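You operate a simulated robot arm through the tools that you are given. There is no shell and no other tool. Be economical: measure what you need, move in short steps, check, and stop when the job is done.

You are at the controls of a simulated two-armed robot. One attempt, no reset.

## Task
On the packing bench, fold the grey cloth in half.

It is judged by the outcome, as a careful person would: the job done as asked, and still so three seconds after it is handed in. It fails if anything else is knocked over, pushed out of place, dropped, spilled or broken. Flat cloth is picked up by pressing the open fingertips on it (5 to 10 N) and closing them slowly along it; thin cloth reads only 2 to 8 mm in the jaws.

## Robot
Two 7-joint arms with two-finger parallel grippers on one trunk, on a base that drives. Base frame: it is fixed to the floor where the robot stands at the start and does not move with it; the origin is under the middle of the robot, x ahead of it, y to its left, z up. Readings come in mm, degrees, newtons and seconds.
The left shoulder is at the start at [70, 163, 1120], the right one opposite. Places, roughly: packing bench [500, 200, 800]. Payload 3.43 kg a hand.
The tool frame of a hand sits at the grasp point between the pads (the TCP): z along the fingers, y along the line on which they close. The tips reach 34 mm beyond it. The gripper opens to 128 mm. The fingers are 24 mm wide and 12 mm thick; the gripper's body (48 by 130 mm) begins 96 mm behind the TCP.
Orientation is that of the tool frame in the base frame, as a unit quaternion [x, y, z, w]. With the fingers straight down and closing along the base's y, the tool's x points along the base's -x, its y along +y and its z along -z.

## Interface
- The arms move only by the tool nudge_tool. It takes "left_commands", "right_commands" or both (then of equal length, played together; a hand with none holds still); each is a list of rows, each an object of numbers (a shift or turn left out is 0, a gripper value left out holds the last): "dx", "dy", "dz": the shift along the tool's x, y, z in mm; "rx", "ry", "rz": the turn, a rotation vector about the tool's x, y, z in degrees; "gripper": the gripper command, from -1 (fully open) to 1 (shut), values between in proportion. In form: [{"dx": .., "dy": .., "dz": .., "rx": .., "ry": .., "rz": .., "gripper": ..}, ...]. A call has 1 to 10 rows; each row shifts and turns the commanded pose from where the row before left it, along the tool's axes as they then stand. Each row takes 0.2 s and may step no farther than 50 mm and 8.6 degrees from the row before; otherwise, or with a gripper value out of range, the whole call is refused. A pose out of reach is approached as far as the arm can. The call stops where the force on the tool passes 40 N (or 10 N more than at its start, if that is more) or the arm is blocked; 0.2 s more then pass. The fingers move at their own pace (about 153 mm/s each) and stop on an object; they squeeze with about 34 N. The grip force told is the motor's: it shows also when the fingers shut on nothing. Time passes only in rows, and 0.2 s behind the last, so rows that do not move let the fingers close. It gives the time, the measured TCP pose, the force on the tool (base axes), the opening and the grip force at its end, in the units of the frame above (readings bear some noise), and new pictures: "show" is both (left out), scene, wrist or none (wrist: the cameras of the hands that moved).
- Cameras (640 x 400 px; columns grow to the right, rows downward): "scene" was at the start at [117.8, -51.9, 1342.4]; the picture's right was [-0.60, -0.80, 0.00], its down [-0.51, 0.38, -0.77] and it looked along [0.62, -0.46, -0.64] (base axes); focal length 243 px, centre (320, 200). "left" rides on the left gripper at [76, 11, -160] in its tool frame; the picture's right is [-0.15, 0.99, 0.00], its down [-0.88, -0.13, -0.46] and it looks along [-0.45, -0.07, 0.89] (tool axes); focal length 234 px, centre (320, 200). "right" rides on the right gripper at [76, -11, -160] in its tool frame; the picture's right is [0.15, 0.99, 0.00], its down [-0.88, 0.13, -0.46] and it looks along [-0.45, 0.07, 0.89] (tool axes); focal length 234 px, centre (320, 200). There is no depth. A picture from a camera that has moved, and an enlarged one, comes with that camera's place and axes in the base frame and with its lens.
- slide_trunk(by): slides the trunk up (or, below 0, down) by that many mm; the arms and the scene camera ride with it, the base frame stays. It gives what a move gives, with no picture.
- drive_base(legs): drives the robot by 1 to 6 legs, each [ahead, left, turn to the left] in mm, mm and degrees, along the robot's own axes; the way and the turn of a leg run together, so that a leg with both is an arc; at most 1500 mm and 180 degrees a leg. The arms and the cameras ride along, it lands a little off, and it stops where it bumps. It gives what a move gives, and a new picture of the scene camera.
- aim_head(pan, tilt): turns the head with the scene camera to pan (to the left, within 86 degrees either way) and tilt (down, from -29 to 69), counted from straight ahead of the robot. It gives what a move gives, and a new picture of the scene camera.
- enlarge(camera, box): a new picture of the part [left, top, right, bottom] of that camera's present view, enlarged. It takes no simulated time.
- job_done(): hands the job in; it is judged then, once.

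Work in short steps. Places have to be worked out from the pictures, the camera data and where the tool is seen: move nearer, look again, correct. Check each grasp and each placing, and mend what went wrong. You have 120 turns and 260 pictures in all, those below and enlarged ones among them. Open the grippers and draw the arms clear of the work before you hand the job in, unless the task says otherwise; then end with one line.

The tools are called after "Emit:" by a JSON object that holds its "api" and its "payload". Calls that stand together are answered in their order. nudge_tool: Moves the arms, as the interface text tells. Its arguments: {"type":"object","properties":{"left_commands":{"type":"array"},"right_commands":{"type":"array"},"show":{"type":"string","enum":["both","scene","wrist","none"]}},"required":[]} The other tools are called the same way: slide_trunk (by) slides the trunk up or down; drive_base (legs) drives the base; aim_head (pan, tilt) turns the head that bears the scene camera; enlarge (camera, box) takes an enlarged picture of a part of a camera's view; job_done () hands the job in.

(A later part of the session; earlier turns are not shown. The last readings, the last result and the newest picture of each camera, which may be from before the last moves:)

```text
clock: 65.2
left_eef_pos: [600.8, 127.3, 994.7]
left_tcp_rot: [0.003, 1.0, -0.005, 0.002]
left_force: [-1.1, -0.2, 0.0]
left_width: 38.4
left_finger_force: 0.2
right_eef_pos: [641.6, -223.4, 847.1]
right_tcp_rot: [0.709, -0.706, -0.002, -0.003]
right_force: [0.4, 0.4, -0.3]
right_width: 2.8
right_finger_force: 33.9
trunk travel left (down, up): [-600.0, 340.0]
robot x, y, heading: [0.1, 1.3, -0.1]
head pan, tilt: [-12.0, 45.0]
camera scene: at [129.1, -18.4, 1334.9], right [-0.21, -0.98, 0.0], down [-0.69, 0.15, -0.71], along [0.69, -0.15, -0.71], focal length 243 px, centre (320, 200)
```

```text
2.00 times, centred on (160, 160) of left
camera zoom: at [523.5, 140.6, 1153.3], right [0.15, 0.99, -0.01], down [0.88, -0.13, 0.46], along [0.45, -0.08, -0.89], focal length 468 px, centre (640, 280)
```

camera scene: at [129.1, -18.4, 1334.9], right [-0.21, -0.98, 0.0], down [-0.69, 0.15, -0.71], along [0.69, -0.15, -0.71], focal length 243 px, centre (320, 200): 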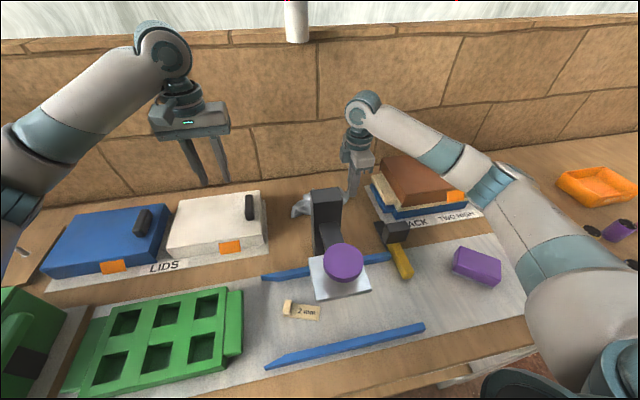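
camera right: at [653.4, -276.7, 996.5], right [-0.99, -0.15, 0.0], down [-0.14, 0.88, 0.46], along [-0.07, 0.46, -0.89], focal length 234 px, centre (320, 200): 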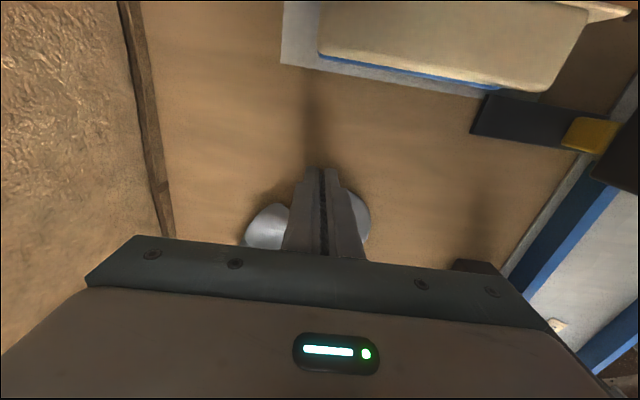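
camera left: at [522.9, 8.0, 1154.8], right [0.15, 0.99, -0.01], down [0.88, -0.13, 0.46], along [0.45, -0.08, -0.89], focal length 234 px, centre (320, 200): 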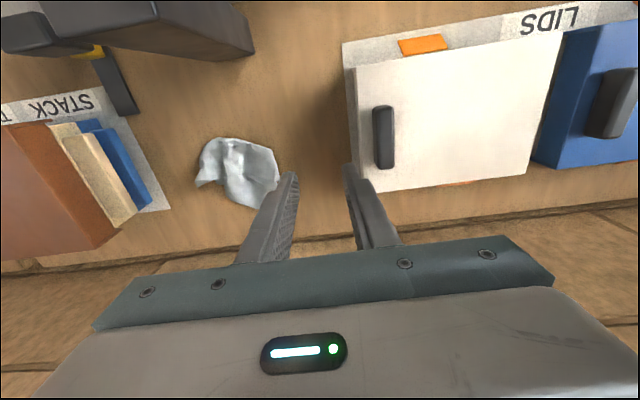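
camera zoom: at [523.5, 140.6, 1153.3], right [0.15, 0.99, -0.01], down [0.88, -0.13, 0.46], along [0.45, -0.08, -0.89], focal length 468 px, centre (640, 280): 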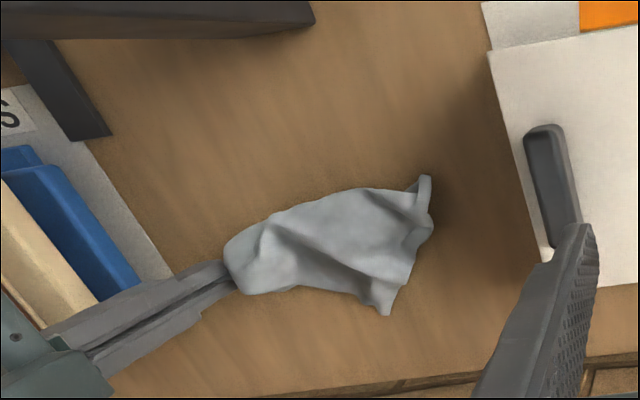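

The left end has fanned out with two corners about 130 mm apart, so the cloth is largely opened. I release the right hand, lift straight up, and look.

Emit:
{"api": "nudge_tool", "payload": {"right_commands": [{"dz": 8, "gripper": 0.8}, {"gripper": 0.6}, {"gripper": 0.4}, {"gripper": 0.2}, {}, {"dz": -10}, {"dz": -20}, {"dz": -40}, {"dz": -45}, {}], "show": "wrist"}}

Emit:
{"api": "enlarge", "payload": {"camera": "left", "box": [0, 60, 320, 260]}}

Emit:
{"api": "enlarge", "payload": {"camera": "right", "box": [180, 100, 480, 280]}}

```text
clock: 67.4
left_eef_pos: [600.3, 128.6, 993.8]
left_tcp_rot: [0.002, 1.0, -0.004, 0.0]
left_force: [0.3, 0.3, 0.5]
left_width: 38.1
left_finger_force: 0.0
right_eef_pos: [641.4, -227.1, 955.1]
right_tcp_rot: [0.709, -0.705, -0.002, -0.003]
right_force: [0.2, 0.4, 0.4]
right_width: 51.0
right_finger_force: 0.1
trunk travel left (down, up): [-600.0, 340.0]
robot x, y, heading: [-0.2, 2.9, 0.1]
head pan, tilt: [-12.0, 45.0]
camera right: at [654.1, -304.2, 1114.8], right [-0.99, -0.15, 0.0], down [-0.14, 0.88, 0.46], along [-0.07, 0.46, -0.89], focal length 234 px, centre (320, 200)
```

right: 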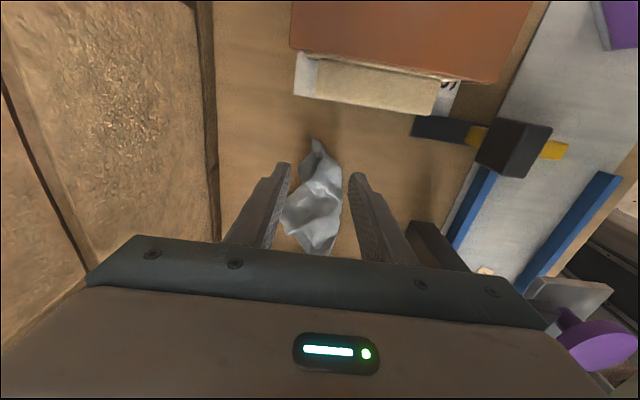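

```text
2.00 times, centred on (160, 160) of left
camera zoom: at [524.1, 140.8, 1153.0], right [0.15, 0.99, -0.01], down [0.88, -0.13, 0.46], along [0.45, -0.08, -0.89], focal length 468 px, centre (640, 280)
```

zoom: 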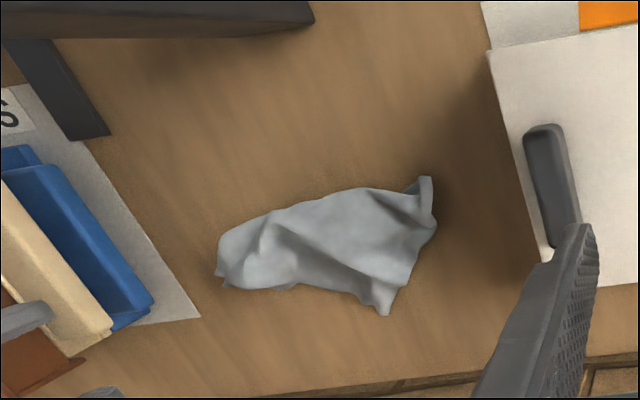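

```text
2.13 times, centred on (330, 190) of right
camera zoom: at [654.1, -304.2, 1114.8], right [-0.99, -0.15, 0.0], down [-0.14, 0.88, 0.46], along [-0.07, 0.46, -0.89], focal length 500 px, centre (299, 221)
```

zoom: 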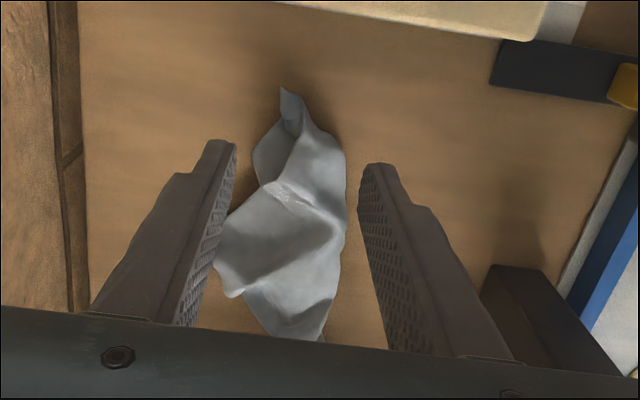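

The left end shows two corners: P1 ≈ (591,−41) and P2 ≈ (701,−115). If these bound one edge, lifting both will open the sheet. I bring the left hand over P1 and the right hand (yaw back to −30°) over P2.

Emit:
{"api": "nudge_tool", "payload": {"left_commands": [{"dy": -45}, {"dy": -45}, {"dy": -45, "dx": 3}, {"dy": -40, "gripper": 0.3}, {"dz": 40}, {"dz": 40}, {"dz": 25}, {}, {}, {}], "right_commands": [{"dx": -36, "dy": -18}, {"dx": -36, "dy": -18}, {"dx": -35, "dy": -18}, {"rz": 8.5}, {"rz": 8.5}, {"rz": 8.5}, {"rz": 8.5}, {"rz": 8.5}, {"rz": 8.5}, {"rz": 8.5, "dz": 30}]}}

```text
clock: 69.6
left_eef_pos: [597.6, -49.1, 889.2]
left_tcp_rot: [0.002, 1.0, -0.004, 0.001]
left_force: [0.3, 0.2, -1.2]
left_width: 44.9
left_finger_force: 0.0
right_eef_pos: [697.0, -119.1, 926.5]
right_tcp_rot: [-0.265, 0.964, 0.004, 0.002]
right_force: [0.1, -0.3, -0.6]
right_width: 51.2
right_finger_force: 0.0
trunk travel left (down, up): [-600.0, 340.0]
robot x, y, heading: [-1.6, 2.0, -0.1]
head pan, tilt: [-12.0, 45.0]
camera scene: at [130.1, -18.2, 1334.8], right [-0.21, -0.98, 0.0], down [-0.69, 0.15, -0.71], along [0.69, -0.15, -0.71], focal length 243 px, centre (320, 200)
camera right: at [637.4, -168.9, 1086.8], right [-0.63, 0.78, 0.01], down [0.69, 0.56, 0.46], along [0.35, 0.29, -0.89], focal length 234 px, centre (320, 200)
camera left: at [519.9, -37.1, 1048.6], right [0.15, 0.99, -0.01], down [0.88, -0.13, 0.46], along [0.45, -0.08, -0.89], focal length 234 px, centre (320, 200)
```

scene: 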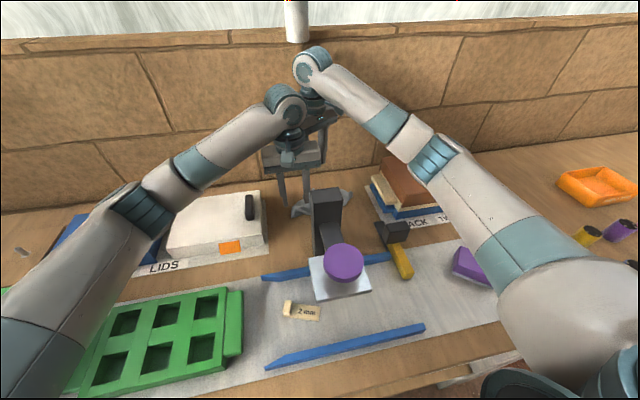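
right: 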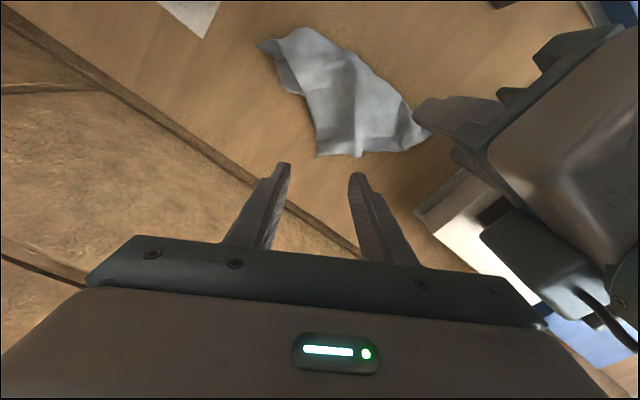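
left: 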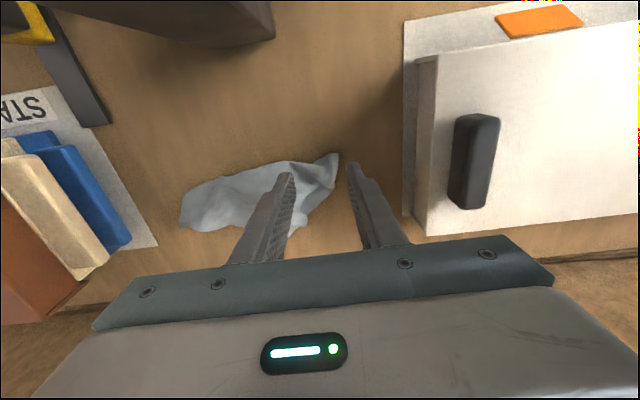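

I zoom into the right view for a clear look at the cloth's outline.

Emit:
{"api": "enlarge", "payload": {"camera": "right", "box": [230, 10, 450, 180]}}

Emit:
{"api": "enlarge", "payload": {"camera": "left", "box": [160, 130, 380, 260]}}

```text
2.35 times, centred on (340, 95) of right
camera zoom: at [637.4, -168.9, 1086.8], right [-0.63, 0.78, 0.01], down [0.69, 0.56, 0.46], along [0.35, 0.29, -0.89], focal length 551 px, centre (273, 447)
```

zoom: 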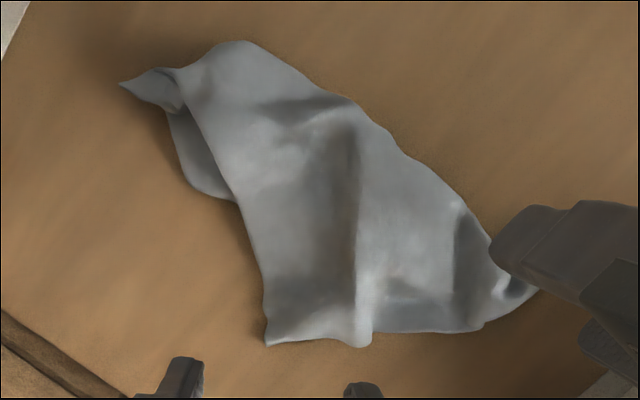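

```text
2.91 times, centred on (270, 195) of left
camera zoom: at [519.9, -37.1, 1048.6], right [0.15, 0.99, -0.01], down [0.88, -0.13, 0.46], along [0.45, -0.08, -0.89], focal length 681 px, centre (466, 214)
```

zoom: 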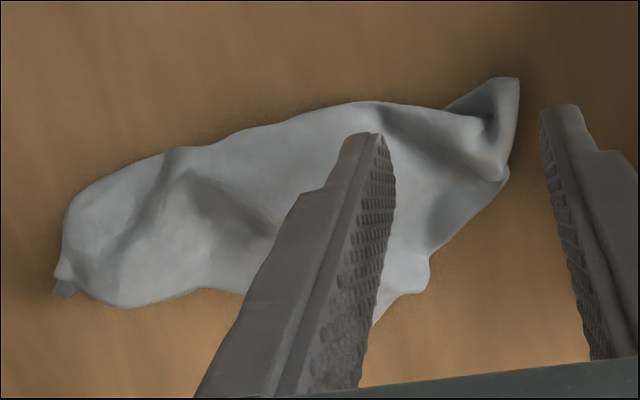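

The view is clear: one cloth edge runs from P1 ≈ (592,−32) to P2 ≈ (704,−117). I grip P1 first with the left hand: centre (606,−48), down to contact.

Emit:
{"api": "nudge_tool", "payload": {"left_commands": [{"dx": -8}, {"dz": 25}, {"dz": 20}, {"dz": 5}, {"dz": 2}, {}], "right_commands": [{"dz": -30}, {}, {}, {}, {}, {}], "show": "none"}}

```text
clock: 71.0
left_eef_pos: [604.5, -50.0, 840.5]
left_tcp_rot: [0.003, 1.0, -0.004, 0.001]
left_force: [-0.2, 0.6, -0.4]
left_width: 44.8
left_finger_force: 0.1
right_eef_pos: [695.8, -118.4, 956.3]
right_tcp_rot: [-0.265, 0.964, 0.003, 0.002]
right_force: [-0.1, -0.3, -0.2]
right_width: 51.1
right_finger_force: 0.1
trunk travel left (down, up): [-600.0, 340.0]
robot x, y, heading: [1.5, 1.3, 0.1]
head pan, tilt: [-12.0, 45.0]
```

Emit:
{"api": "nudge_tool", "payload": {"left_commands": [{"dz": 2}, {"dz": 1}, {"dz": 1}, {"dz": 0.5}, {}], "show": "wrist"}}

```text
clock: 72.2
left_eef_pos: [603.9, -51.0, 835.9]
left_tcp_rot: [0.003, 1.0, -0.005, 0.003]
left_force: [2.3, 1.3, 12.9]
left_width: 44.6
left_finger_force: 0.0
right_eef_pos: [695.4, -118.9, 957.5]
right_tcp_rot: [-0.266, 0.964, 0.002, 0.002]
right_force: [0.0, 0.8, -1.1]
right_width: 51.3
right_finger_force: 0.0
trunk travel left (down, up): [-600.0, 340.0]
robot x, y, heading: [-1.4, 0.6, -0.0]
head pan, tilt: [-12.0, 45.0]
camera left: at [526.1, -37.3, 994.7], right [0.15, 0.99, -0.01], down [0.88, -0.13, 0.46], along [0.46, -0.08, -0.89], focal length 234 px, centre (320, 200)
```

left: 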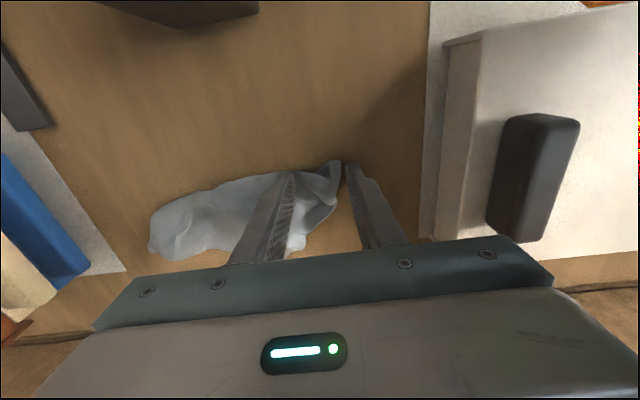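

Contact at 13 N with the corner flanked. I ease off 0.8 mm and close slowly.

Emit:
{"api": "nudge_tool", "payload": {"left_commands": [{"dz": -0.8, "gripper": 0.4}, {"gripper": 0.5}, {"gripper": 0.6}, {"gripper": 0.7}, {"gripper": 0.8}, {"gripper": 0.9}, {"gripper": 1}, {}, {}], "show": "wrist"}}

```text
clock: 74.2
left_eef_pos: [603.7, -50.2, 837.1]
left_tcp_rot: [0.002, 1.0, -0.004, 0.001]
left_force: [-1.6, -1.3, 12.6]
left_width: 3.6
left_finger_force: 34.3
right_eef_pos: [694.4, -118.6, 957.2]
right_tcp_rot: [-0.266, 0.964, 0.003, 0.003]
right_force: [-0.2, 0.4, 0.4]
right_width: 50.9
right_finger_force: 0.0
trunk travel left (down, up): [-600.0, 340.0]
robot x, y, heading: [5.0, -6.6, -0.2]
head pan, tilt: [-12.0, 45.0]
camera left: at [526.1, -37.2, 995.1], right [0.15, 0.99, -0.01], down [0.88, -0.13, 0.46], along [0.45, -0.08, -0.89], focal length 234 px, centre (320, 200)
```

left: 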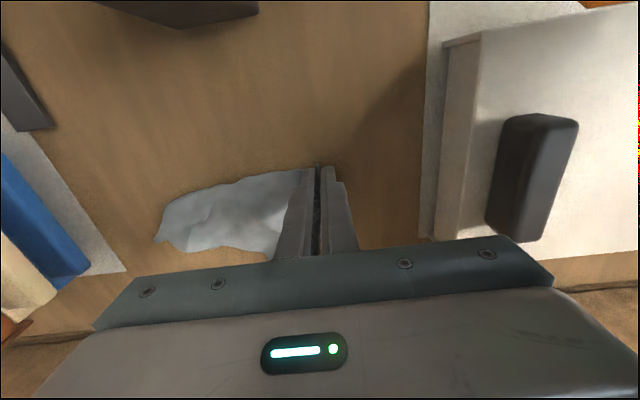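

P1 is held (3.6 mm). I check P2's place from the right camera.

Emit:
{"api": "enlarge", "payload": {"camera": "right", "box": [220, 40, 480, 220]}}

```text
2.22 times, centred on (350, 130) of right
camera zoom: at [635.6, -168.8, 1117.5], right [-0.63, 0.77, 0.0], down [0.69, 0.56, 0.46], along [0.36, 0.29, -0.89], focal length 520 px, centre (253, 356)
```

zoom: 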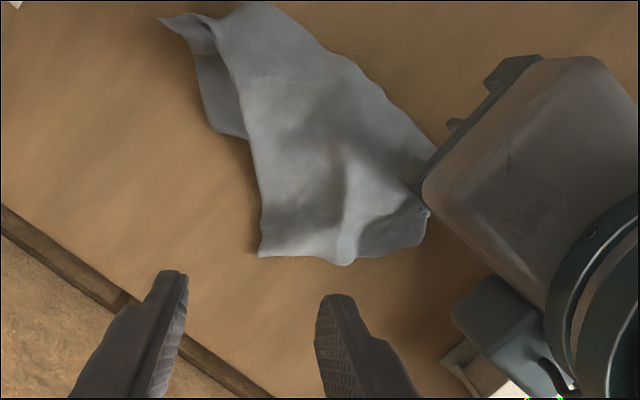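

P2 is at about (707,−107). I move the right hand to (693,−105) and descend.

Emit:
{"api": "nudge_tool", "payload": {"right_commands": [{"dx": -5.6, "dy": 12.5, "gripper": 0.42}, {"dz": 40}, {"dz": 40}, {"dz": 30}, {"dz": 5}, {"dz": 4}, {}], "show": "wrist"}}

```text
clock: 75.1
left_eef_pos: [604.1, -49.9, 835.2]
left_tcp_rot: [0.001, 1.0, -0.005, 0.001]
left_force: [-0.7, 1.1, 8.4]
left_width: 2.8
left_finger_force: 33.6
right_eef_pos: [694.6, -103.0, 875.4]
right_tcp_rot: [-0.268, 0.963, 0.007, 0.007]
right_force: [-3.4, -2.1, 10.3]
right_width: 37.4
right_finger_force: 0.1
trunk travel left (down, up): [-600.0, 340.0]
robot x, y, heading: [-3.8, -0.5, -0.3]
head pan, tilt: [-12.0, 45.0]
stopped in row 4 (right hand): the force on the tool passed its limit (the readings are from after the stop); the commanded pose is now the measured one
camera right: at [634.9, -154.4, 1035.2], right [-0.64, 0.77, 0.01], down [0.68, 0.56, 0.47], along [0.36, 0.3, -0.88], focal length 234 px, centre (320, 200)
```

right: 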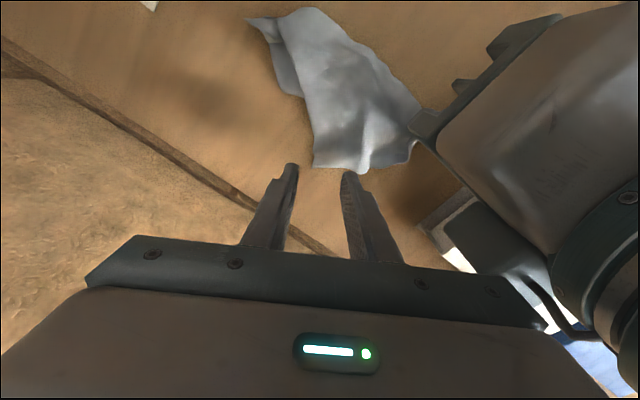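

The right gripper body touched the left one. I back the right hand up, and pull P1 a bit away (−15 x, +30 y), which also straightens the edge.

Emit:
{"api": "nudge_tool", "payload": {"left_commands": [{}, {}, {"dz": -4}, {"dx": 5, "dy": 8}, {"dx": 5, "dy": 10}, {"dx": 5, "dy": 12}, {}], "right_commands": [{"dz": -20, "dx": -4}, {"dz": -20}, {}, {}, {}, {}, {}], "show": "wrist"}}

Emit:
{"api": "enlarge", "payload": {"camera": "right", "box": [220, 0, 480, 200]}}

```text
clock: 76.7
left_eef_pos: [589.8, -19.1, 837.6]
left_tcp_rot: [0.003, 1.0, -0.004, -0.001]
left_force: [0.6, -0.2, 0.4]
left_width: 2.9
left_finger_force: 33.9
right_eef_pos: [699.9, -100.9, 912.9]
right_tcp_rot: [-0.267, 0.964, 0.006, 0.005]
right_force: [0.2, -0.4, 0.4]
right_width: 37.3
right_finger_force: 0.0
trunk travel left (down, up): [-600.0, 340.0]
robot x, y, heading: [-3.2, -0.5, -0.2]
head pan, tilt: [-12.0, 45.0]
camera right: at [640.1, -152.3, 1073.2], right [-0.64, 0.77, 0.01], down [0.68, 0.56, 0.47], along [0.36, 0.3, -0.88], focal length 234 px, centre (320, 200)
camera left: at [512.5, -7.1, 996.7], right [0.15, 0.99, -0.01], down [0.88, -0.13, 0.46], along [0.45, -0.08, -0.89], focal length 234 px, centre (320, 200)
```

right: 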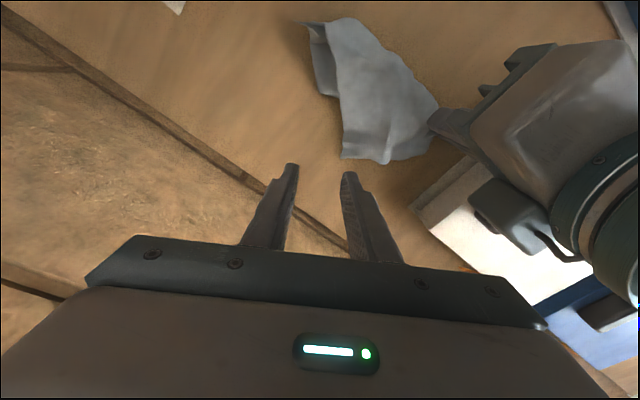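
left: 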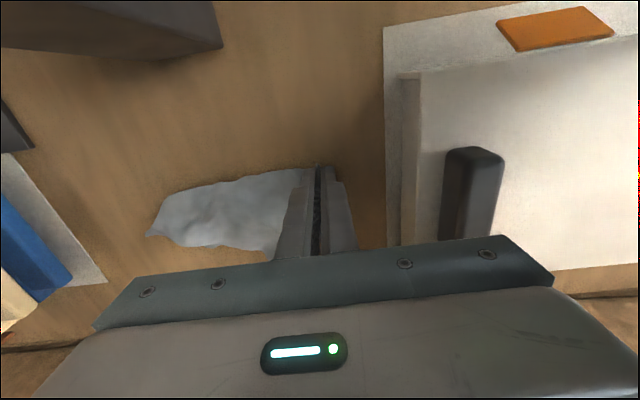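

```text
2.00 times, centred on (350, 100) of right
camera zoom: at [640.1, -152.3, 1073.2], right [-0.64, 0.77, 0.01], down [0.68, 0.56, 0.47], along [0.36, 0.3, -0.88], focal length 468 px, centre (260, 400)
```

zoom: 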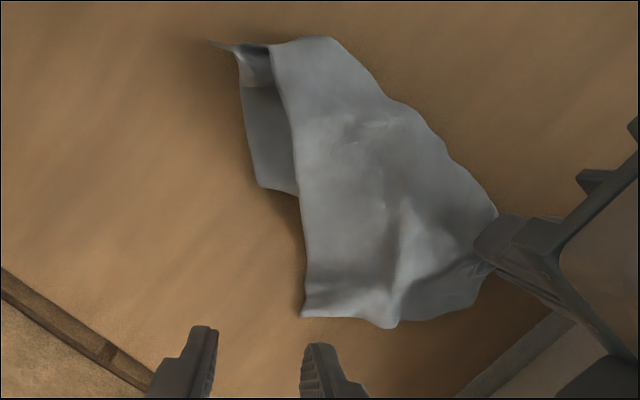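

The cloth is folded roughly diagonally with corner P2 ≈ (691,−76) on top, but the hands are too close for a vertical grab. I'll yaw the right hand to close along x and tilt it so its body leans away to the right.

Emit:
{"api": "nudge_tool", "payload": {"right_commands": [{"dz": -35}, {"dz": -25, "dx": 25}, {"rz": -8.5}, {"rz": -8.5}, {"rz": -8.5}, {"rz": -8.5}, {"rz": -8.5}, {"rz": -8.5}, {"rz": -8.5}, {"ry": -8.5}], "show": "none"}}

Emit:
{"api": "nudge_tool", "payload": {"right_commands": [{"ry": -8.5}, {"ry": -8.5}, {"ry": -8.5}, {}], "show": "both"}}

```text
clock: 78.9
left_eef_pos: [589.4, -20.5, 836.6]
left_tcp_rot: [0.002, 1.0, -0.004, 0.0]
left_force: [0.0, -0.6, -0.7]
left_width: 2.8
left_finger_force: 34.3
right_eef_pos: [676.6, -117.3, 974.0]
right_tcp_rot: [0.708, -0.701, -0.056, -0.061]
right_force: [0.6, -0.5, -0.4]
right_width: 37.0
right_finger_force: 0.0
trunk travel left (down, up): [-600.0, 340.0]
robot x, y, heading: [-1.6, -2.8, -0.0]
head pan, tilt: [-12.0, 45.0]
```

```text
clock: 79.9
left_eef_pos: [589.7, -20.2, 837.9]
left_tcp_rot: [0.002, 1.0, -0.005, 0.001]
left_force: [-0.2, 0.7, 0.2]
left_width: 2.9
left_finger_force: 34.0
right_eef_pos: [676.7, -115.5, 974.1]
right_tcp_rot: [0.679, -0.67, -0.21, -0.214]
right_force: [-0.7, 0.1, 0.2]
right_width: 36.8
right_finger_force: 0.1
trunk travel left (down, up): [-600.0, 340.0]
robot x, y, heading: [-1.3, 0.9, 0.2]
head pan, tilt: [-12.0, 45.0]
camera scene: at [129.0, -17.4, 1334.9], right [-0.21, -0.98, 0.0], down [-0.69, 0.15, -0.71], along [0.69, -0.15, -0.71], focal length 243 px, centre (320, 200)
camera right: at [689.4, -268.3, 1062.5], right [-0.99, -0.13, -0.09], down [-0.14, 0.46, 0.88], along [-0.07, 0.88, -0.47], focal length 234 px, centre (320, 200)
```

scene: 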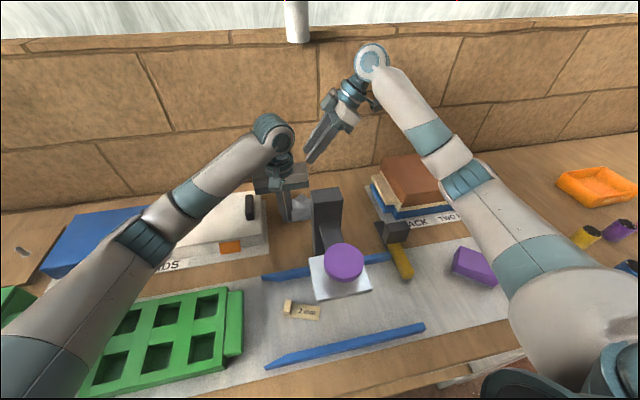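
right: 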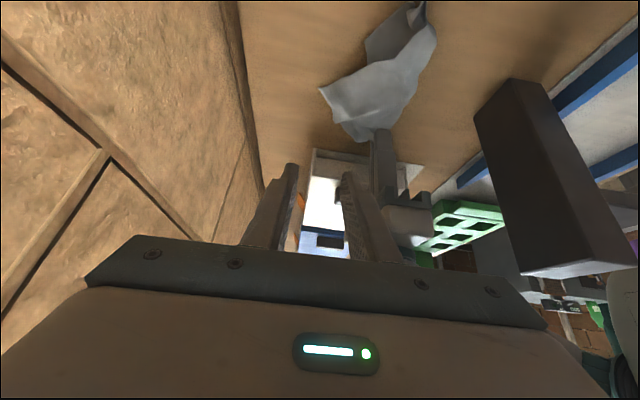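

Clear view: P2 at about (688,−74) and the left grip nearby with space between. I move the tilted right hand down to just above P2.

Emit:
{"api": "nudge_tool", "payload": {"right_commands": [{"dz": 38, "dx": 17.4, "gripper": 0.3}, {"dz": 38, "dx": 17.4}, {"dz": 38, "dx": 17.2}, {}], "show": "both"}}

```text
clock: 80.9
left_eef_pos: [585.5, -20.2, 839.9]
left_tcp_rot: [0.003, 1.0, -0.005, 0.003]
left_force: [0.0, 1.5, 0.7]
left_width: 3.0
left_finger_force: 34.0
right_eef_pos: [676.3, -94.1, 856.6]
right_tcp_rot: [0.678, -0.671, -0.206, -0.217]
right_force: [0.6, 0.0, -0.2]
right_width: 44.9
right_finger_force: 0.1
trunk travel left (down, up): [-600.0, 340.0]
robot x, y, heading: [0.5, -0.1, -0.2]
head pan, tilt: [-12.0, 45.0]
camera scene: at [123.2, -16.6, 1336.3], right [-0.21, -0.98, 0.0], down [-0.69, 0.15, -0.71], along [0.69, -0.15, -0.7], focal length 243 px, centre (320, 200)
camera right: at [688.1, -246.8, 945.9], right [-0.99, -0.13, -0.1], down [-0.15, 0.46, 0.87], along [-0.06, 0.88, -0.48], focal length 234 px, centre (320, 200)
```

scene: 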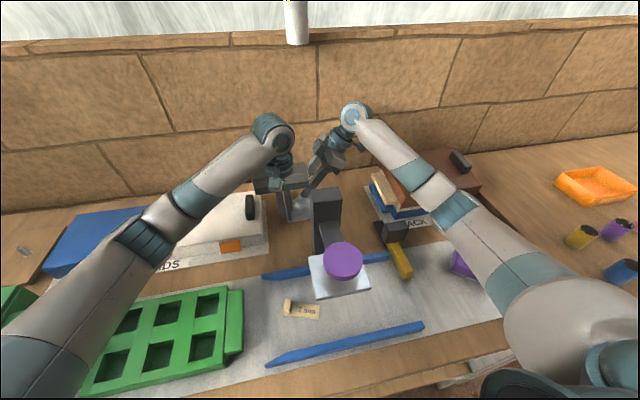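
right: 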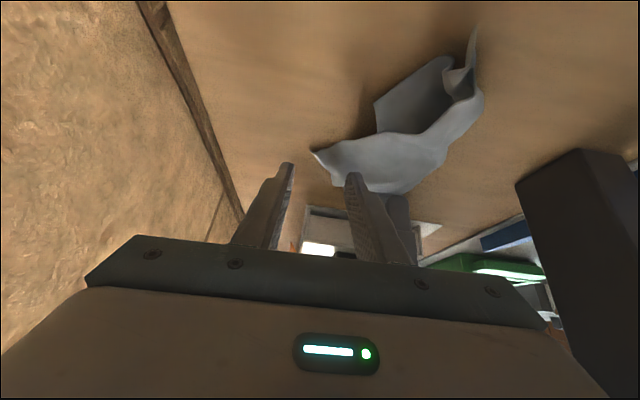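

P2 lies right between the fingers. I lower vertically to contact.

Emit:
{"api": "nudge_tool", "payload": {"right_commands": [{"dz": 6.6, "dx": 4.5}, {"dz": 5, "dx": 3.4}, {"dz": 2.5, "dx": 1.7}, {"dz": 1.6, "dx": 1.1}, {}], "show": "wrist"}}

```text
clock: 82.1
left_eef_pos: [580.6, -15.7, 845.9]
left_tcp_rot: [0.002, 1.0, -0.007, 0.006]
left_force: [0.2, 0.4, -0.6]
left_width: 3.2
left_finger_force: 34.1
right_eef_pos: [670.9, -90.8, 849.4]
right_tcp_rot: [0.682, -0.668, -0.201, -0.22]
right_force: [0.1, 0.8, -0.3]
right_width: 45.1
right_finger_force: 0.2
trunk travel left (down, up): [-600.0, 340.0]
robot x, y, heading: [0.4, 0.4, 0.0]
head pan, tilt: [-12.0, 45.0]
camera right: at [681.2, -243.4, 938.1], right [-0.98, -0.13, -0.12], down [-0.16, 0.46, 0.87], along [-0.06, 0.88, -0.48], focal length 234 px, centre (320, 200)
```

right: 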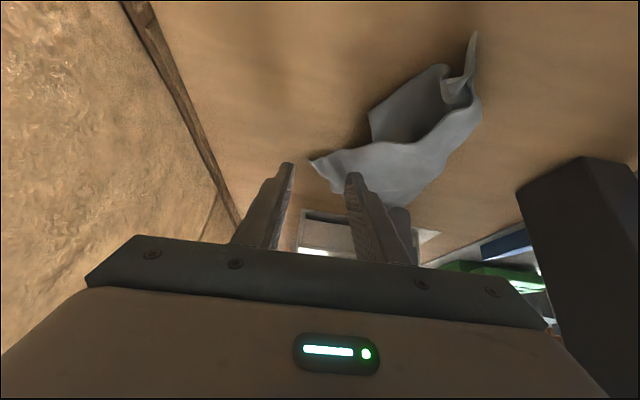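

The whole robot shifted slightly with no tool force, so the right arm may be pressing on something, perhaps the lid stack. I back the right hand up at once and check.

Emit:
{"api": "nudge_tool", "payload": {"right_commands": [{"dz": -20, "dx": -14}, {"dz": -30, "dx": -20}, {"dz": -30, "dx": -20}, {}], "show": "scene"}}

Emit:
{"api": "enlarge", "payload": {"camera": "scene", "box": [290, 100, 550, 260]}}

```text
clock: 83.1
left_eef_pos: [590.3, -19.7, 836.5]
left_tcp_rot: [0.002, 1.0, -0.004, -0.001]
left_force: [0.4, 0.5, 1.0]
left_width: 3.2
left_finger_force: 34.2
right_eef_pos: [677.0, -94.6, 928.7]
right_tcp_rot: [0.679, -0.671, -0.211, -0.213]
right_force: [-0.4, -0.4, 0.3]
right_width: 44.8
right_finger_force: 0.1
trunk travel left (down, up): [-600.0, 340.0]
robot x, y, heading: [0.3, -2.5, 0.3]
head pan, tilt: [-12.0, 45.0]
camera scene: at [129.1, -18.0, 1334.6], right [-0.21, -0.98, 0.0], down [-0.69, 0.15, -0.71], along [0.69, -0.15, -0.71], focal length 243 px, centre (320, 200)
```

scene: 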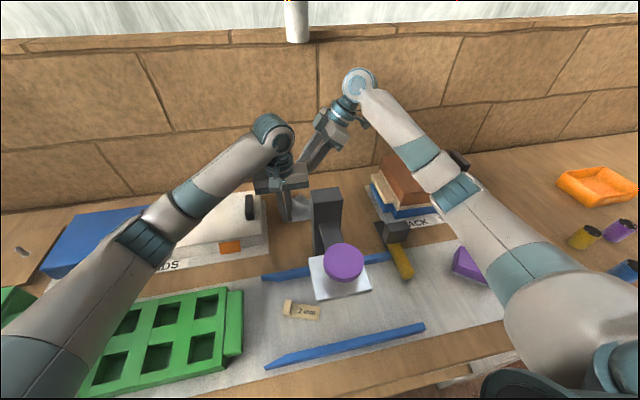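

```text
2.46 times, centred on (420, 180) of scene
camera zoom: at [129.1, -18.0, 1334.6], right [-0.21, -0.98, 0.0], down [-0.69, 0.15, -0.71], along [0.69, -0.15, -0.71], focal length 598 px, centre (74, 249)
```

zoom: 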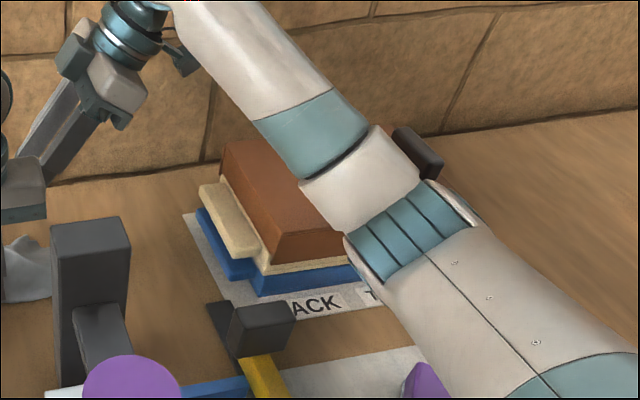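

The right elbow was leaning on the brown lid. Raising the trunk will lift the elbows, so I slide it up 150 mm (the left grip rides up with the cloth), then lower the hands again.

Emit:
{"api": "slide_trunk", "payload": {"by": 150}}

Emit:
{"api": "enlarge", "payload": {"camera": "scene", "box": [200, 60, 520, 260]}}

Emit:
{"api": "enlarge", "payload": {"camera": "right", "box": [160, 0, 640, 300]}}

```text
clock: 84.8
left_eef_pos: [589.8, -19.1, 987.6]
left_tcp_rot: [0.001, 1.0, -0.004, -0.001]
left_force: [0.7, -0.2, -0.4]
left_width: 3.0
left_finger_force: 33.7
right_eef_pos: [677.4, -94.1, 1079.5]
right_tcp_rot: [0.678, -0.671, -0.211, -0.214]
right_force: [-1.4, -0.1, 0.2]
right_width: 44.8
right_finger_force: 0.0
trunk travel left (down, up): [-750.0, 190.0]
robot x, y, heading: [-1.3, -0.4, 0.1]
head pan, tilt: [-12.0, 45.0]
```

```text
2.00 times, centred on (360, 160) of scene
camera zoom: at [129.4, -18.0, 1484.8], right [-0.21, -0.98, 0.0], down [-0.69, 0.15, -0.71], along [0.69, -0.15, -0.71], focal length 486 px, centre (240, 280)
```

zoom: 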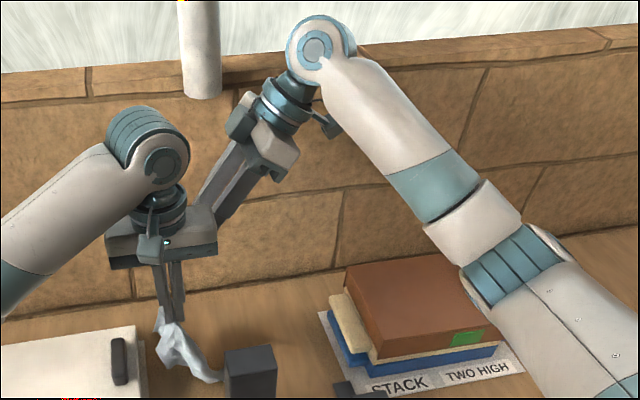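

```text
1.33 times, centred on (400, 150) of right
camera zoom: at [689.5, -247.7, 1167.8], right [-0.99, -0.13, -0.09], down [-0.14, 0.46, 0.88], along [-0.07, 0.88, -0.47], focal length 312 px, centre (213, 267)
```

zoom: 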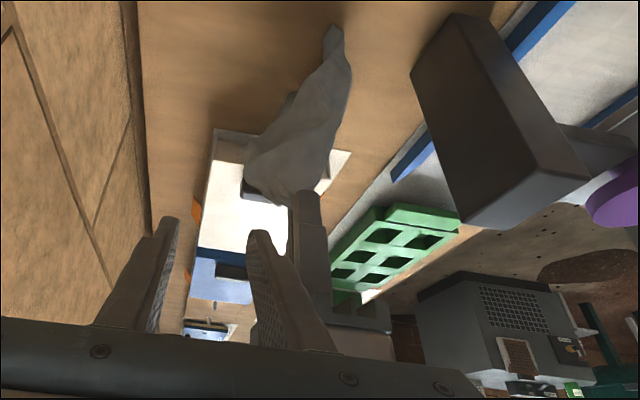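

The trunk is up and the cloth hangs from the left hand. I look closely at it from both wrist cameras.

Emit:
{"api": "enlarge", "payload": {"camera": "right", "box": [300, 0, 480, 170]}}

Emit:
{"api": "enlarge", "payload": {"camera": "scene", "box": [250, 180, 350, 270]}}

Emit:
{"api": "enlarge", "payload": {"camera": "left", "box": [100, 60, 420, 260]}}

```text
2.35 times, centred on (390, 85) of right
camera zoom: at [689.5, -247.7, 1167.8], right [-0.99, -0.13, -0.09], down [-0.14, 0.46, 0.88], along [-0.07, 0.88, -0.47], focal length 551 px, centre (155, 471)
```

zoom: 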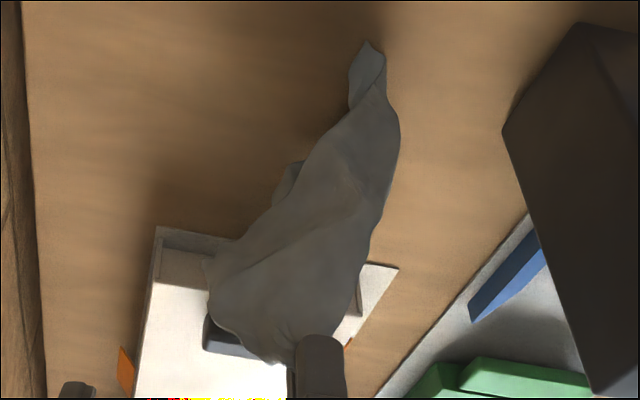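

```text
4.44 times, centred on (300, 225) of scene
camera zoom: at [129.4, -18.0, 1484.8], right [-0.21, -0.98, 0.0], down [-0.69, 0.15, -0.71], along [0.69, -0.15, -0.71], focal length 1079 px, centre (409, 89)
```

zoom: 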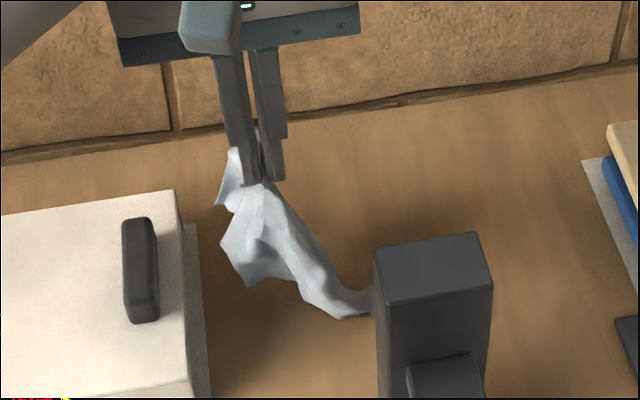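

```text
2.00 times, centred on (260, 160) of left
camera zoom: at [512.6, -7.1, 1146.7], right [0.15, 0.99, -0.01], down [0.88, -0.13, 0.46], along [0.45, -0.08, -0.89], focal length 468 px, centre (440, 280)
```

zoom: 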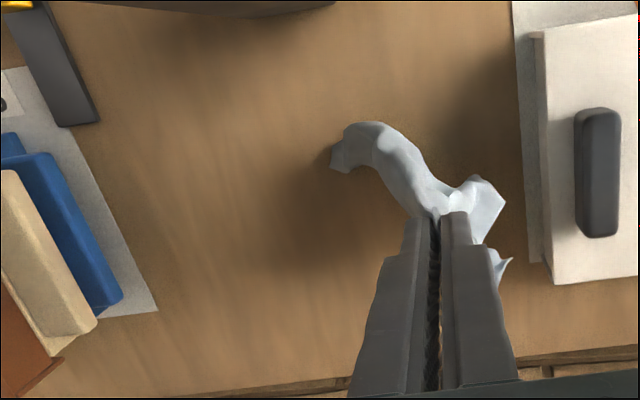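

The plan is to re-lay the cloth, then grab P2 and the other diagonal corner with well separated hands. First I move the right hand away to the right and untilt it.

Emit:
{"api": "nudge_tool", "payload": {"right_commands": [{"dx": 41, "dz": -28}, {"dx": 41, "dz": -28}, {"dx": 41, "dz": -28}, {"dx": 41, "dz": -28}, {"dx": 41, "dz": -28}, {"ry": 8.5}, {"ry": 8.5}, {"ry": 8.5}, {"ry": 8.5}], "left_commands": [{"dz": -30}, {"dz": -30}, {}, {}, {"dx": -20, "dy": -40}, {"dx": -20, "dy": -45}, {"dy": -45}, {"dy": -45}, {}], "show": "scene"}}

Emit:
{"api": "enlarge", "payload": {"camera": "scene", "box": [270, 100, 490, 270]}}

```text
clock: 86.8
left_eef_pos: [627.5, -191.6, 1046.8]
left_tcp_rot: [0.002, 1.0, -0.006, 0.001]
left_force: [0.4, 0.2, 0.5]
left_width: 2.9
left_finger_force: 33.8
right_eef_pos: [679.3, -341.1, 1077.9]
right_tcp_rot: [0.71, -0.704, -0.002, -0.006]
right_force: [-0.7, 0.9, -0.5]
right_width: 44.8
right_finger_force: 0.1
trunk travel left (down, up): [-750.0, 190.0]
robot x, y, heading: [3.3, -1.6, -0.1]
head pan, tilt: [-12.0, 45.0]
camera scene: at [129.3, -15.0, 1484.9], right [-0.21, -0.98, 0.0], down [-0.69, 0.15, -0.71], along [0.69, -0.15, -0.71], focal length 243 px, centre (320, 200)
```

scene: 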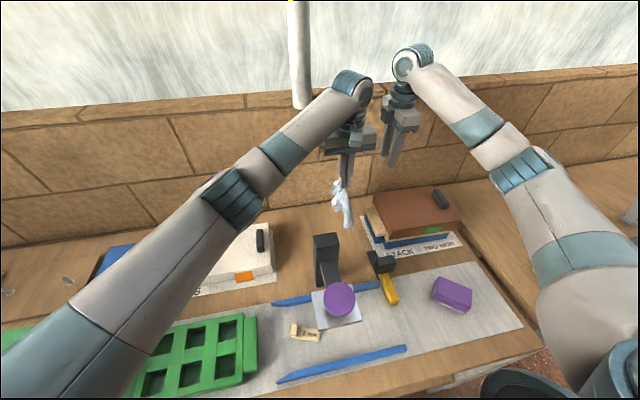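

```text
2.35 times, centred on (380, 185) of scene
camera zoom: at [129.3, -15.0, 1484.9], right [-0.21, -0.98, 0.0], down [-0.69, 0.15, -0.71], along [0.69, -0.15, -0.71], focal length 572 px, centre (179, 235)
```

zoom: 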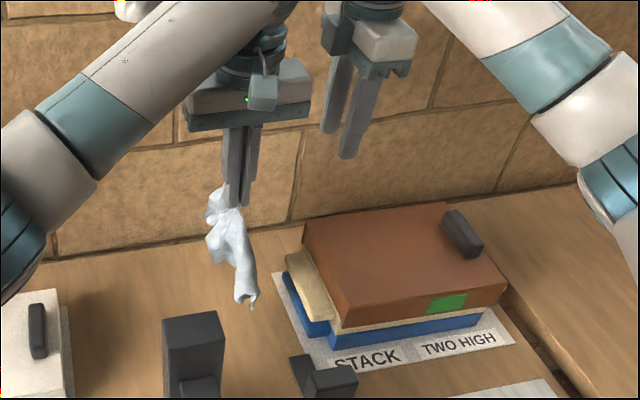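

The cloth hangs about 210 mm long with its lower end at the table near (627,−215). I lay it down, lowering while moving to +y.

Emit:
{"api": "nudge_tool", "payload": {"left_commands": [{"dz": 15, "dy": 5}, {"dz": 22, "dy": 10}, {"dz": 25, "dy": 16}, {"dz": 25, "dy": 20}, {"dz": 25, "dy": 22}, {"dz": 25, "dy": 24}, {"dz": 24, "dy": 24}, {"dz": 22, "dy": 20}, {"dz": 18, "dy": 14}, {"dz": 4, "dy": 5}], "show": "both"}}

Emit:
{"api": "enlarge", "payload": {"camera": "left", "box": [100, 80, 400, 280]}}

```text
clock: 89.0
left_eef_pos: [630.8, -37.1, 842.4]
left_tcp_rot: [0.002, 1.0, -0.005, 0.001]
left_force: [-0.1, 0.2, -0.1]
left_width: 3.1
left_finger_force: 34.1
right_eef_pos: [679.0, -342.8, 1076.7]
right_tcp_rot: [0.711, -0.704, -0.003, -0.007]
right_force: [1.1, 0.5, -0.2]
right_width: 44.7
right_finger_force: 0.1
trunk travel left (down, up): [-750.0, 190.0]
robot x, y, heading: [-1.7, 0.9, -0.1]
head pan, tilt: [-12.0, 45.0]
camera scene: at [129.0, -18.0, 1484.9], right [-0.21, -0.98, 0.0], down [-0.69, 0.15, -0.71], along [0.69, -0.15, -0.71], focal length 243 px, centre (320, 200)
camera left: at [553.0, -23.5, 1001.7], right [0.15, 0.99, -0.01], down [0.88, -0.13, 0.46], along [0.45, -0.08, -0.89], focal length 234 px, centre (320, 200)
```

scene: 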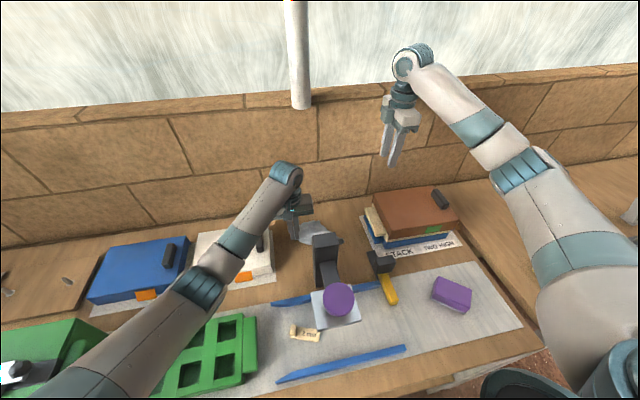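
left: 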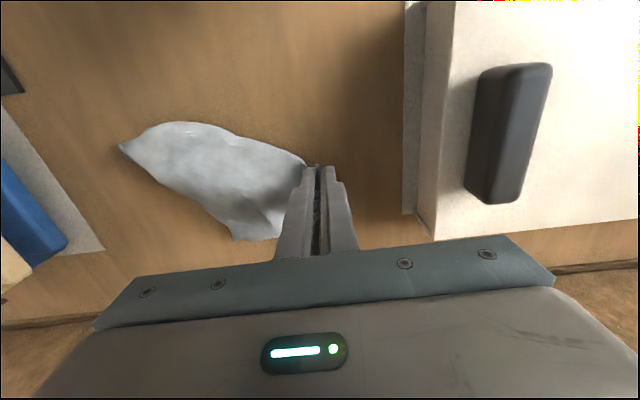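

```text
2.00 times, centred on (250, 180) of left
camera zoom: at [553.0, -23.5, 1001.7], right [0.15, 0.99, -0.01], down [0.88, -0.13, 0.46], along [0.45, -0.08, -0.89], focal length 468 px, centre (460, 240)
```

zoom: 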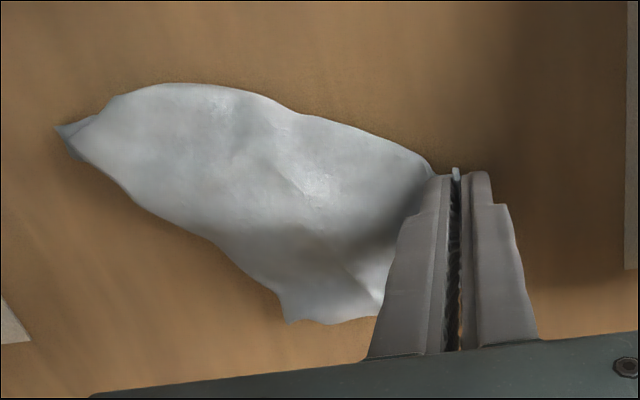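

Nicely laid: P1 (held) at (630,−37), P2 ≈ (688,−138), R ≈ (576,−206). I bring the right hand over P2 with a slight 17° lean away from the left hand.

Emit:
{"api": "nudge_tool", "payload": {"right_commands": [{"dx": -49}, {"dx": -49}, {"dx": -49}, {"dx": -49}, {"ry": -8.5}, {"ry": -8.5}, {"dz": 43, "dx": 13}, {"dz": 43, "dx": 13}, {"dz": 43, "dx": 13}, {}], "show": "both"}}

```text
clock: 91.2
left_eef_pos: [630.9, -36.6, 843.9]
left_tcp_rot: [0.002, 1.0, -0.004, 0.0]
left_force: [-0.2, 0.3, -0.2]
left_width: 2.9
left_finger_force: 33.9
right_eef_pos: [676.5, -143.1, 943.2]
right_tcp_rot: [0.702, -0.695, -0.108, -0.112]
right_force: [-0.2, 0.0, -0.5]
right_width: 44.8
right_finger_force: 0.0
trunk travel left (down, up): [-750.0, 190.0]
robot x, y, heading: [-1.4, -1.3, 0.2]
head pan, tilt: [-12.0, 45.0]
camera scene: at [128.8, -17.8, 1484.9], right [-0.21, -0.98, 0.0], down [-0.69, 0.15, -0.71], along [0.69, -0.15, -0.71], focal length 243 px, centre (320, 200)
camera right: at [689.4, -264.2, 1072.9], right [-0.99, -0.15, -0.05], down [-0.14, 0.7, 0.7], along [-0.07, 0.7, -0.71], focal length 234 px, centre (320, 200)
```

scene: 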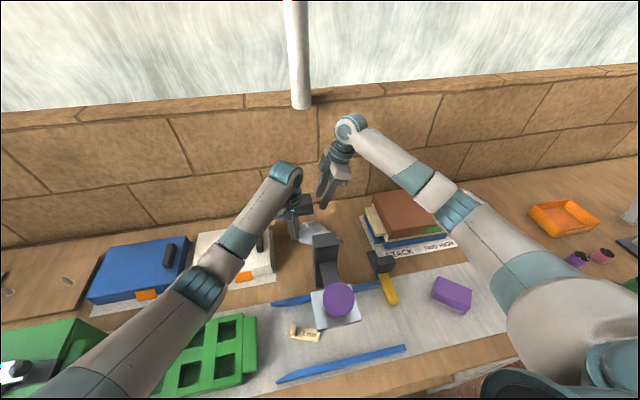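
right: 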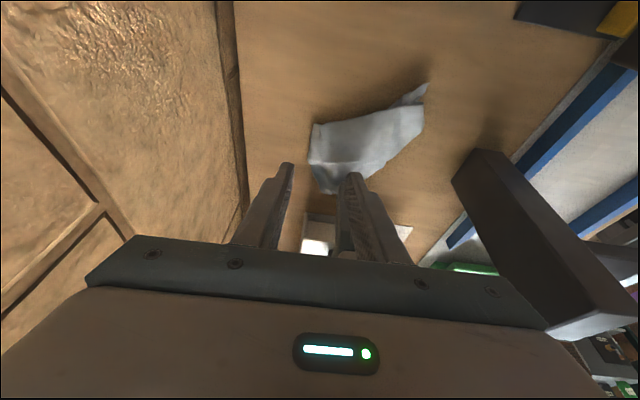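

I zoom for P2's exact shape.

Emit:
{"api": "enlarge", "payload": {"camera": "right", "box": [260, 70, 460, 210]}}

```text
2.86 times, centred on (360, 140) of right
camera zoom: at [689.4, -264.2, 1072.9], right [-0.99, -0.15, -0.05], down [-0.14, 0.7, 0.7], along [-0.07, 0.7, -0.71], focal length 669 px, centre (206, 371)
```

zoom: 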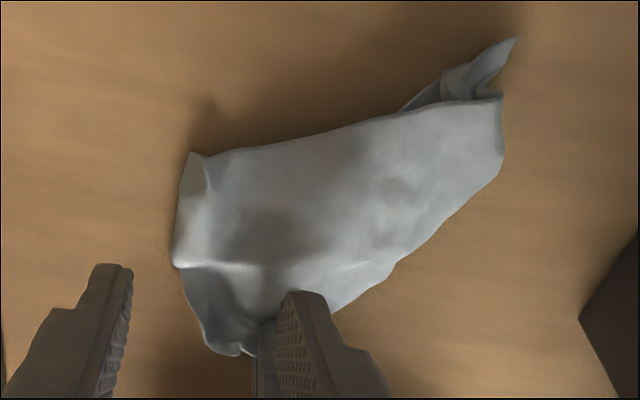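

P2 is at (689,−126). I move the tips to (676,−118) just above the surface.

Emit:
{"api": "nudge_tool", "payload": {"right_commands": [{"dz": 40, "dx": 5.7}, {"dz": 40, "dx": 5.7}, {"dz": 14, "dx": 2.4}, {"dz": 4, "dx": 1.2}, {}], "show": "wrist"}}

```text
clock: 92.4
left_eef_pos: [631.0, -36.6, 843.6]
left_tcp_rot: [0.001, 1.0, -0.004, 0.001]
left_force: [0.4, 1.6, 0.0]
left_width: 3.0
left_finger_force: 34.1
right_eef_pos: [679.5, -128.2, 846.7]
right_tcp_rot: [0.702, -0.695, -0.108, -0.113]
right_force: [-0.1, 0.7, 0.1]
right_width: 45.0
right_finger_force: 0.1
trunk travel left (down, up): [-750.0, 190.0]
robot x, y, heading: [0.5, -2.3, 0.1]
head pan, tilt: [-12.0, 45.0]
camera right: at [691.9, -248.8, 976.8], right [-0.99, -0.15, -0.05], down [-0.14, 0.7, 0.7], along [-0.07, 0.7, -0.71], focal length 234 px, centre (320, 200)
```

right: 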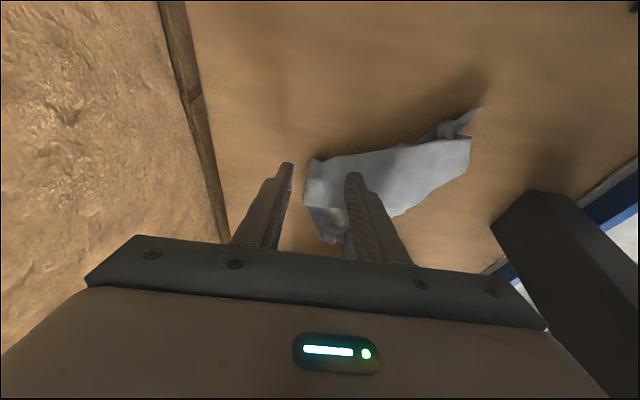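

Nicely placed: the inner finger is over the cloth and the outer beyond P2, with no odd robot motion. I lower to contact.

Emit:
{"api": "nudge_tool", "payload": {"right_commands": [{"dz": 4.8, "dx": 1.5}, {"dz": 2.4, "dx": 0.7}, {"dz": 1.5, "dx": 0.4}, {"dz": 1, "dx": 0.3}, {}], "show": "none"}}

```text
clock: 93.6
left_eef_pos: [629.5, -35.5, 842.9]
left_tcp_rot: [0.002, 1.0, -0.005, 0.001]
left_force: [-0.4, -0.1, -0.4]
left_width: 3.1
left_finger_force: 34.2
right_eef_pos: [679.2, -127.7, 837.5]
right_tcp_rot: [0.702, -0.695, -0.107, -0.113]
right_force: [-0.8, 0.3, 4.0]
right_width: 44.9
right_finger_force: 0.0
trunk travel left (down, up): [-750.0, 190.0]
robot x, y, heading: [-1.2, 4.7, -0.2]
head pan, tilt: [-12.0, 45.0]
```

Contact is 4 N. I press about 1 mm more and close slowly.

Emit:
{"api": "nudge_tool", "payload": {"right_commands": [{"dz": 0.9, "dx": 0.3}, {"gripper": 0.4}, {"gripper": 0.5}, {"gripper": 0.6}, {"gripper": 0.7}, {"gripper": 0.8}, {"gripper": 0.9}, {"gripper": 1}, {}, {}], "show": "wrist"}}

```text
clock: 95.8
left_eef_pos: [629.5, -35.7, 843.7]
left_tcp_rot: [0.002, 1.0, -0.005, 0.0]
left_force: [-0.2, -0.1, -0.1]
left_width: 3.1
left_finger_force: 33.7
right_eef_pos: [678.4, -128.2, 837.6]
right_tcp_rot: [0.702, -0.695, -0.108, -0.112]
right_force: [-1.4, 0.7, 7.6]
right_width: 2.5
right_finger_force: 34.3
trunk travel left (down, up): [-750.0, 190.0]
robot x, y, heading: [4.1, -3.4, -0.1]
head pan, tilt: [-12.0, 45.0]
camera right: at [690.4, -249.1, 967.0], right [-0.99, -0.15, -0.05], down [-0.14, 0.7, 0.7], along [-0.07, 0.7, -0.71], focal length 234 px, centre (320, 200)
```

right: 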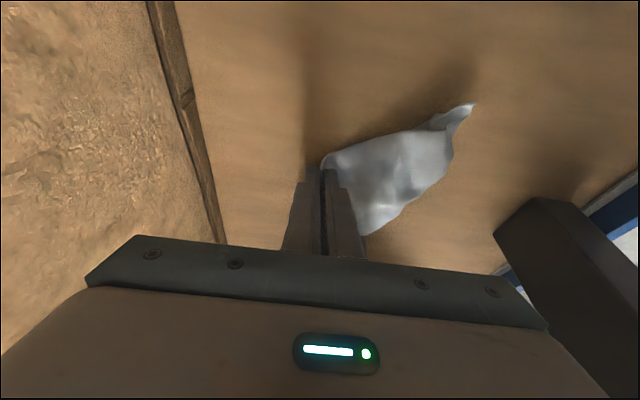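

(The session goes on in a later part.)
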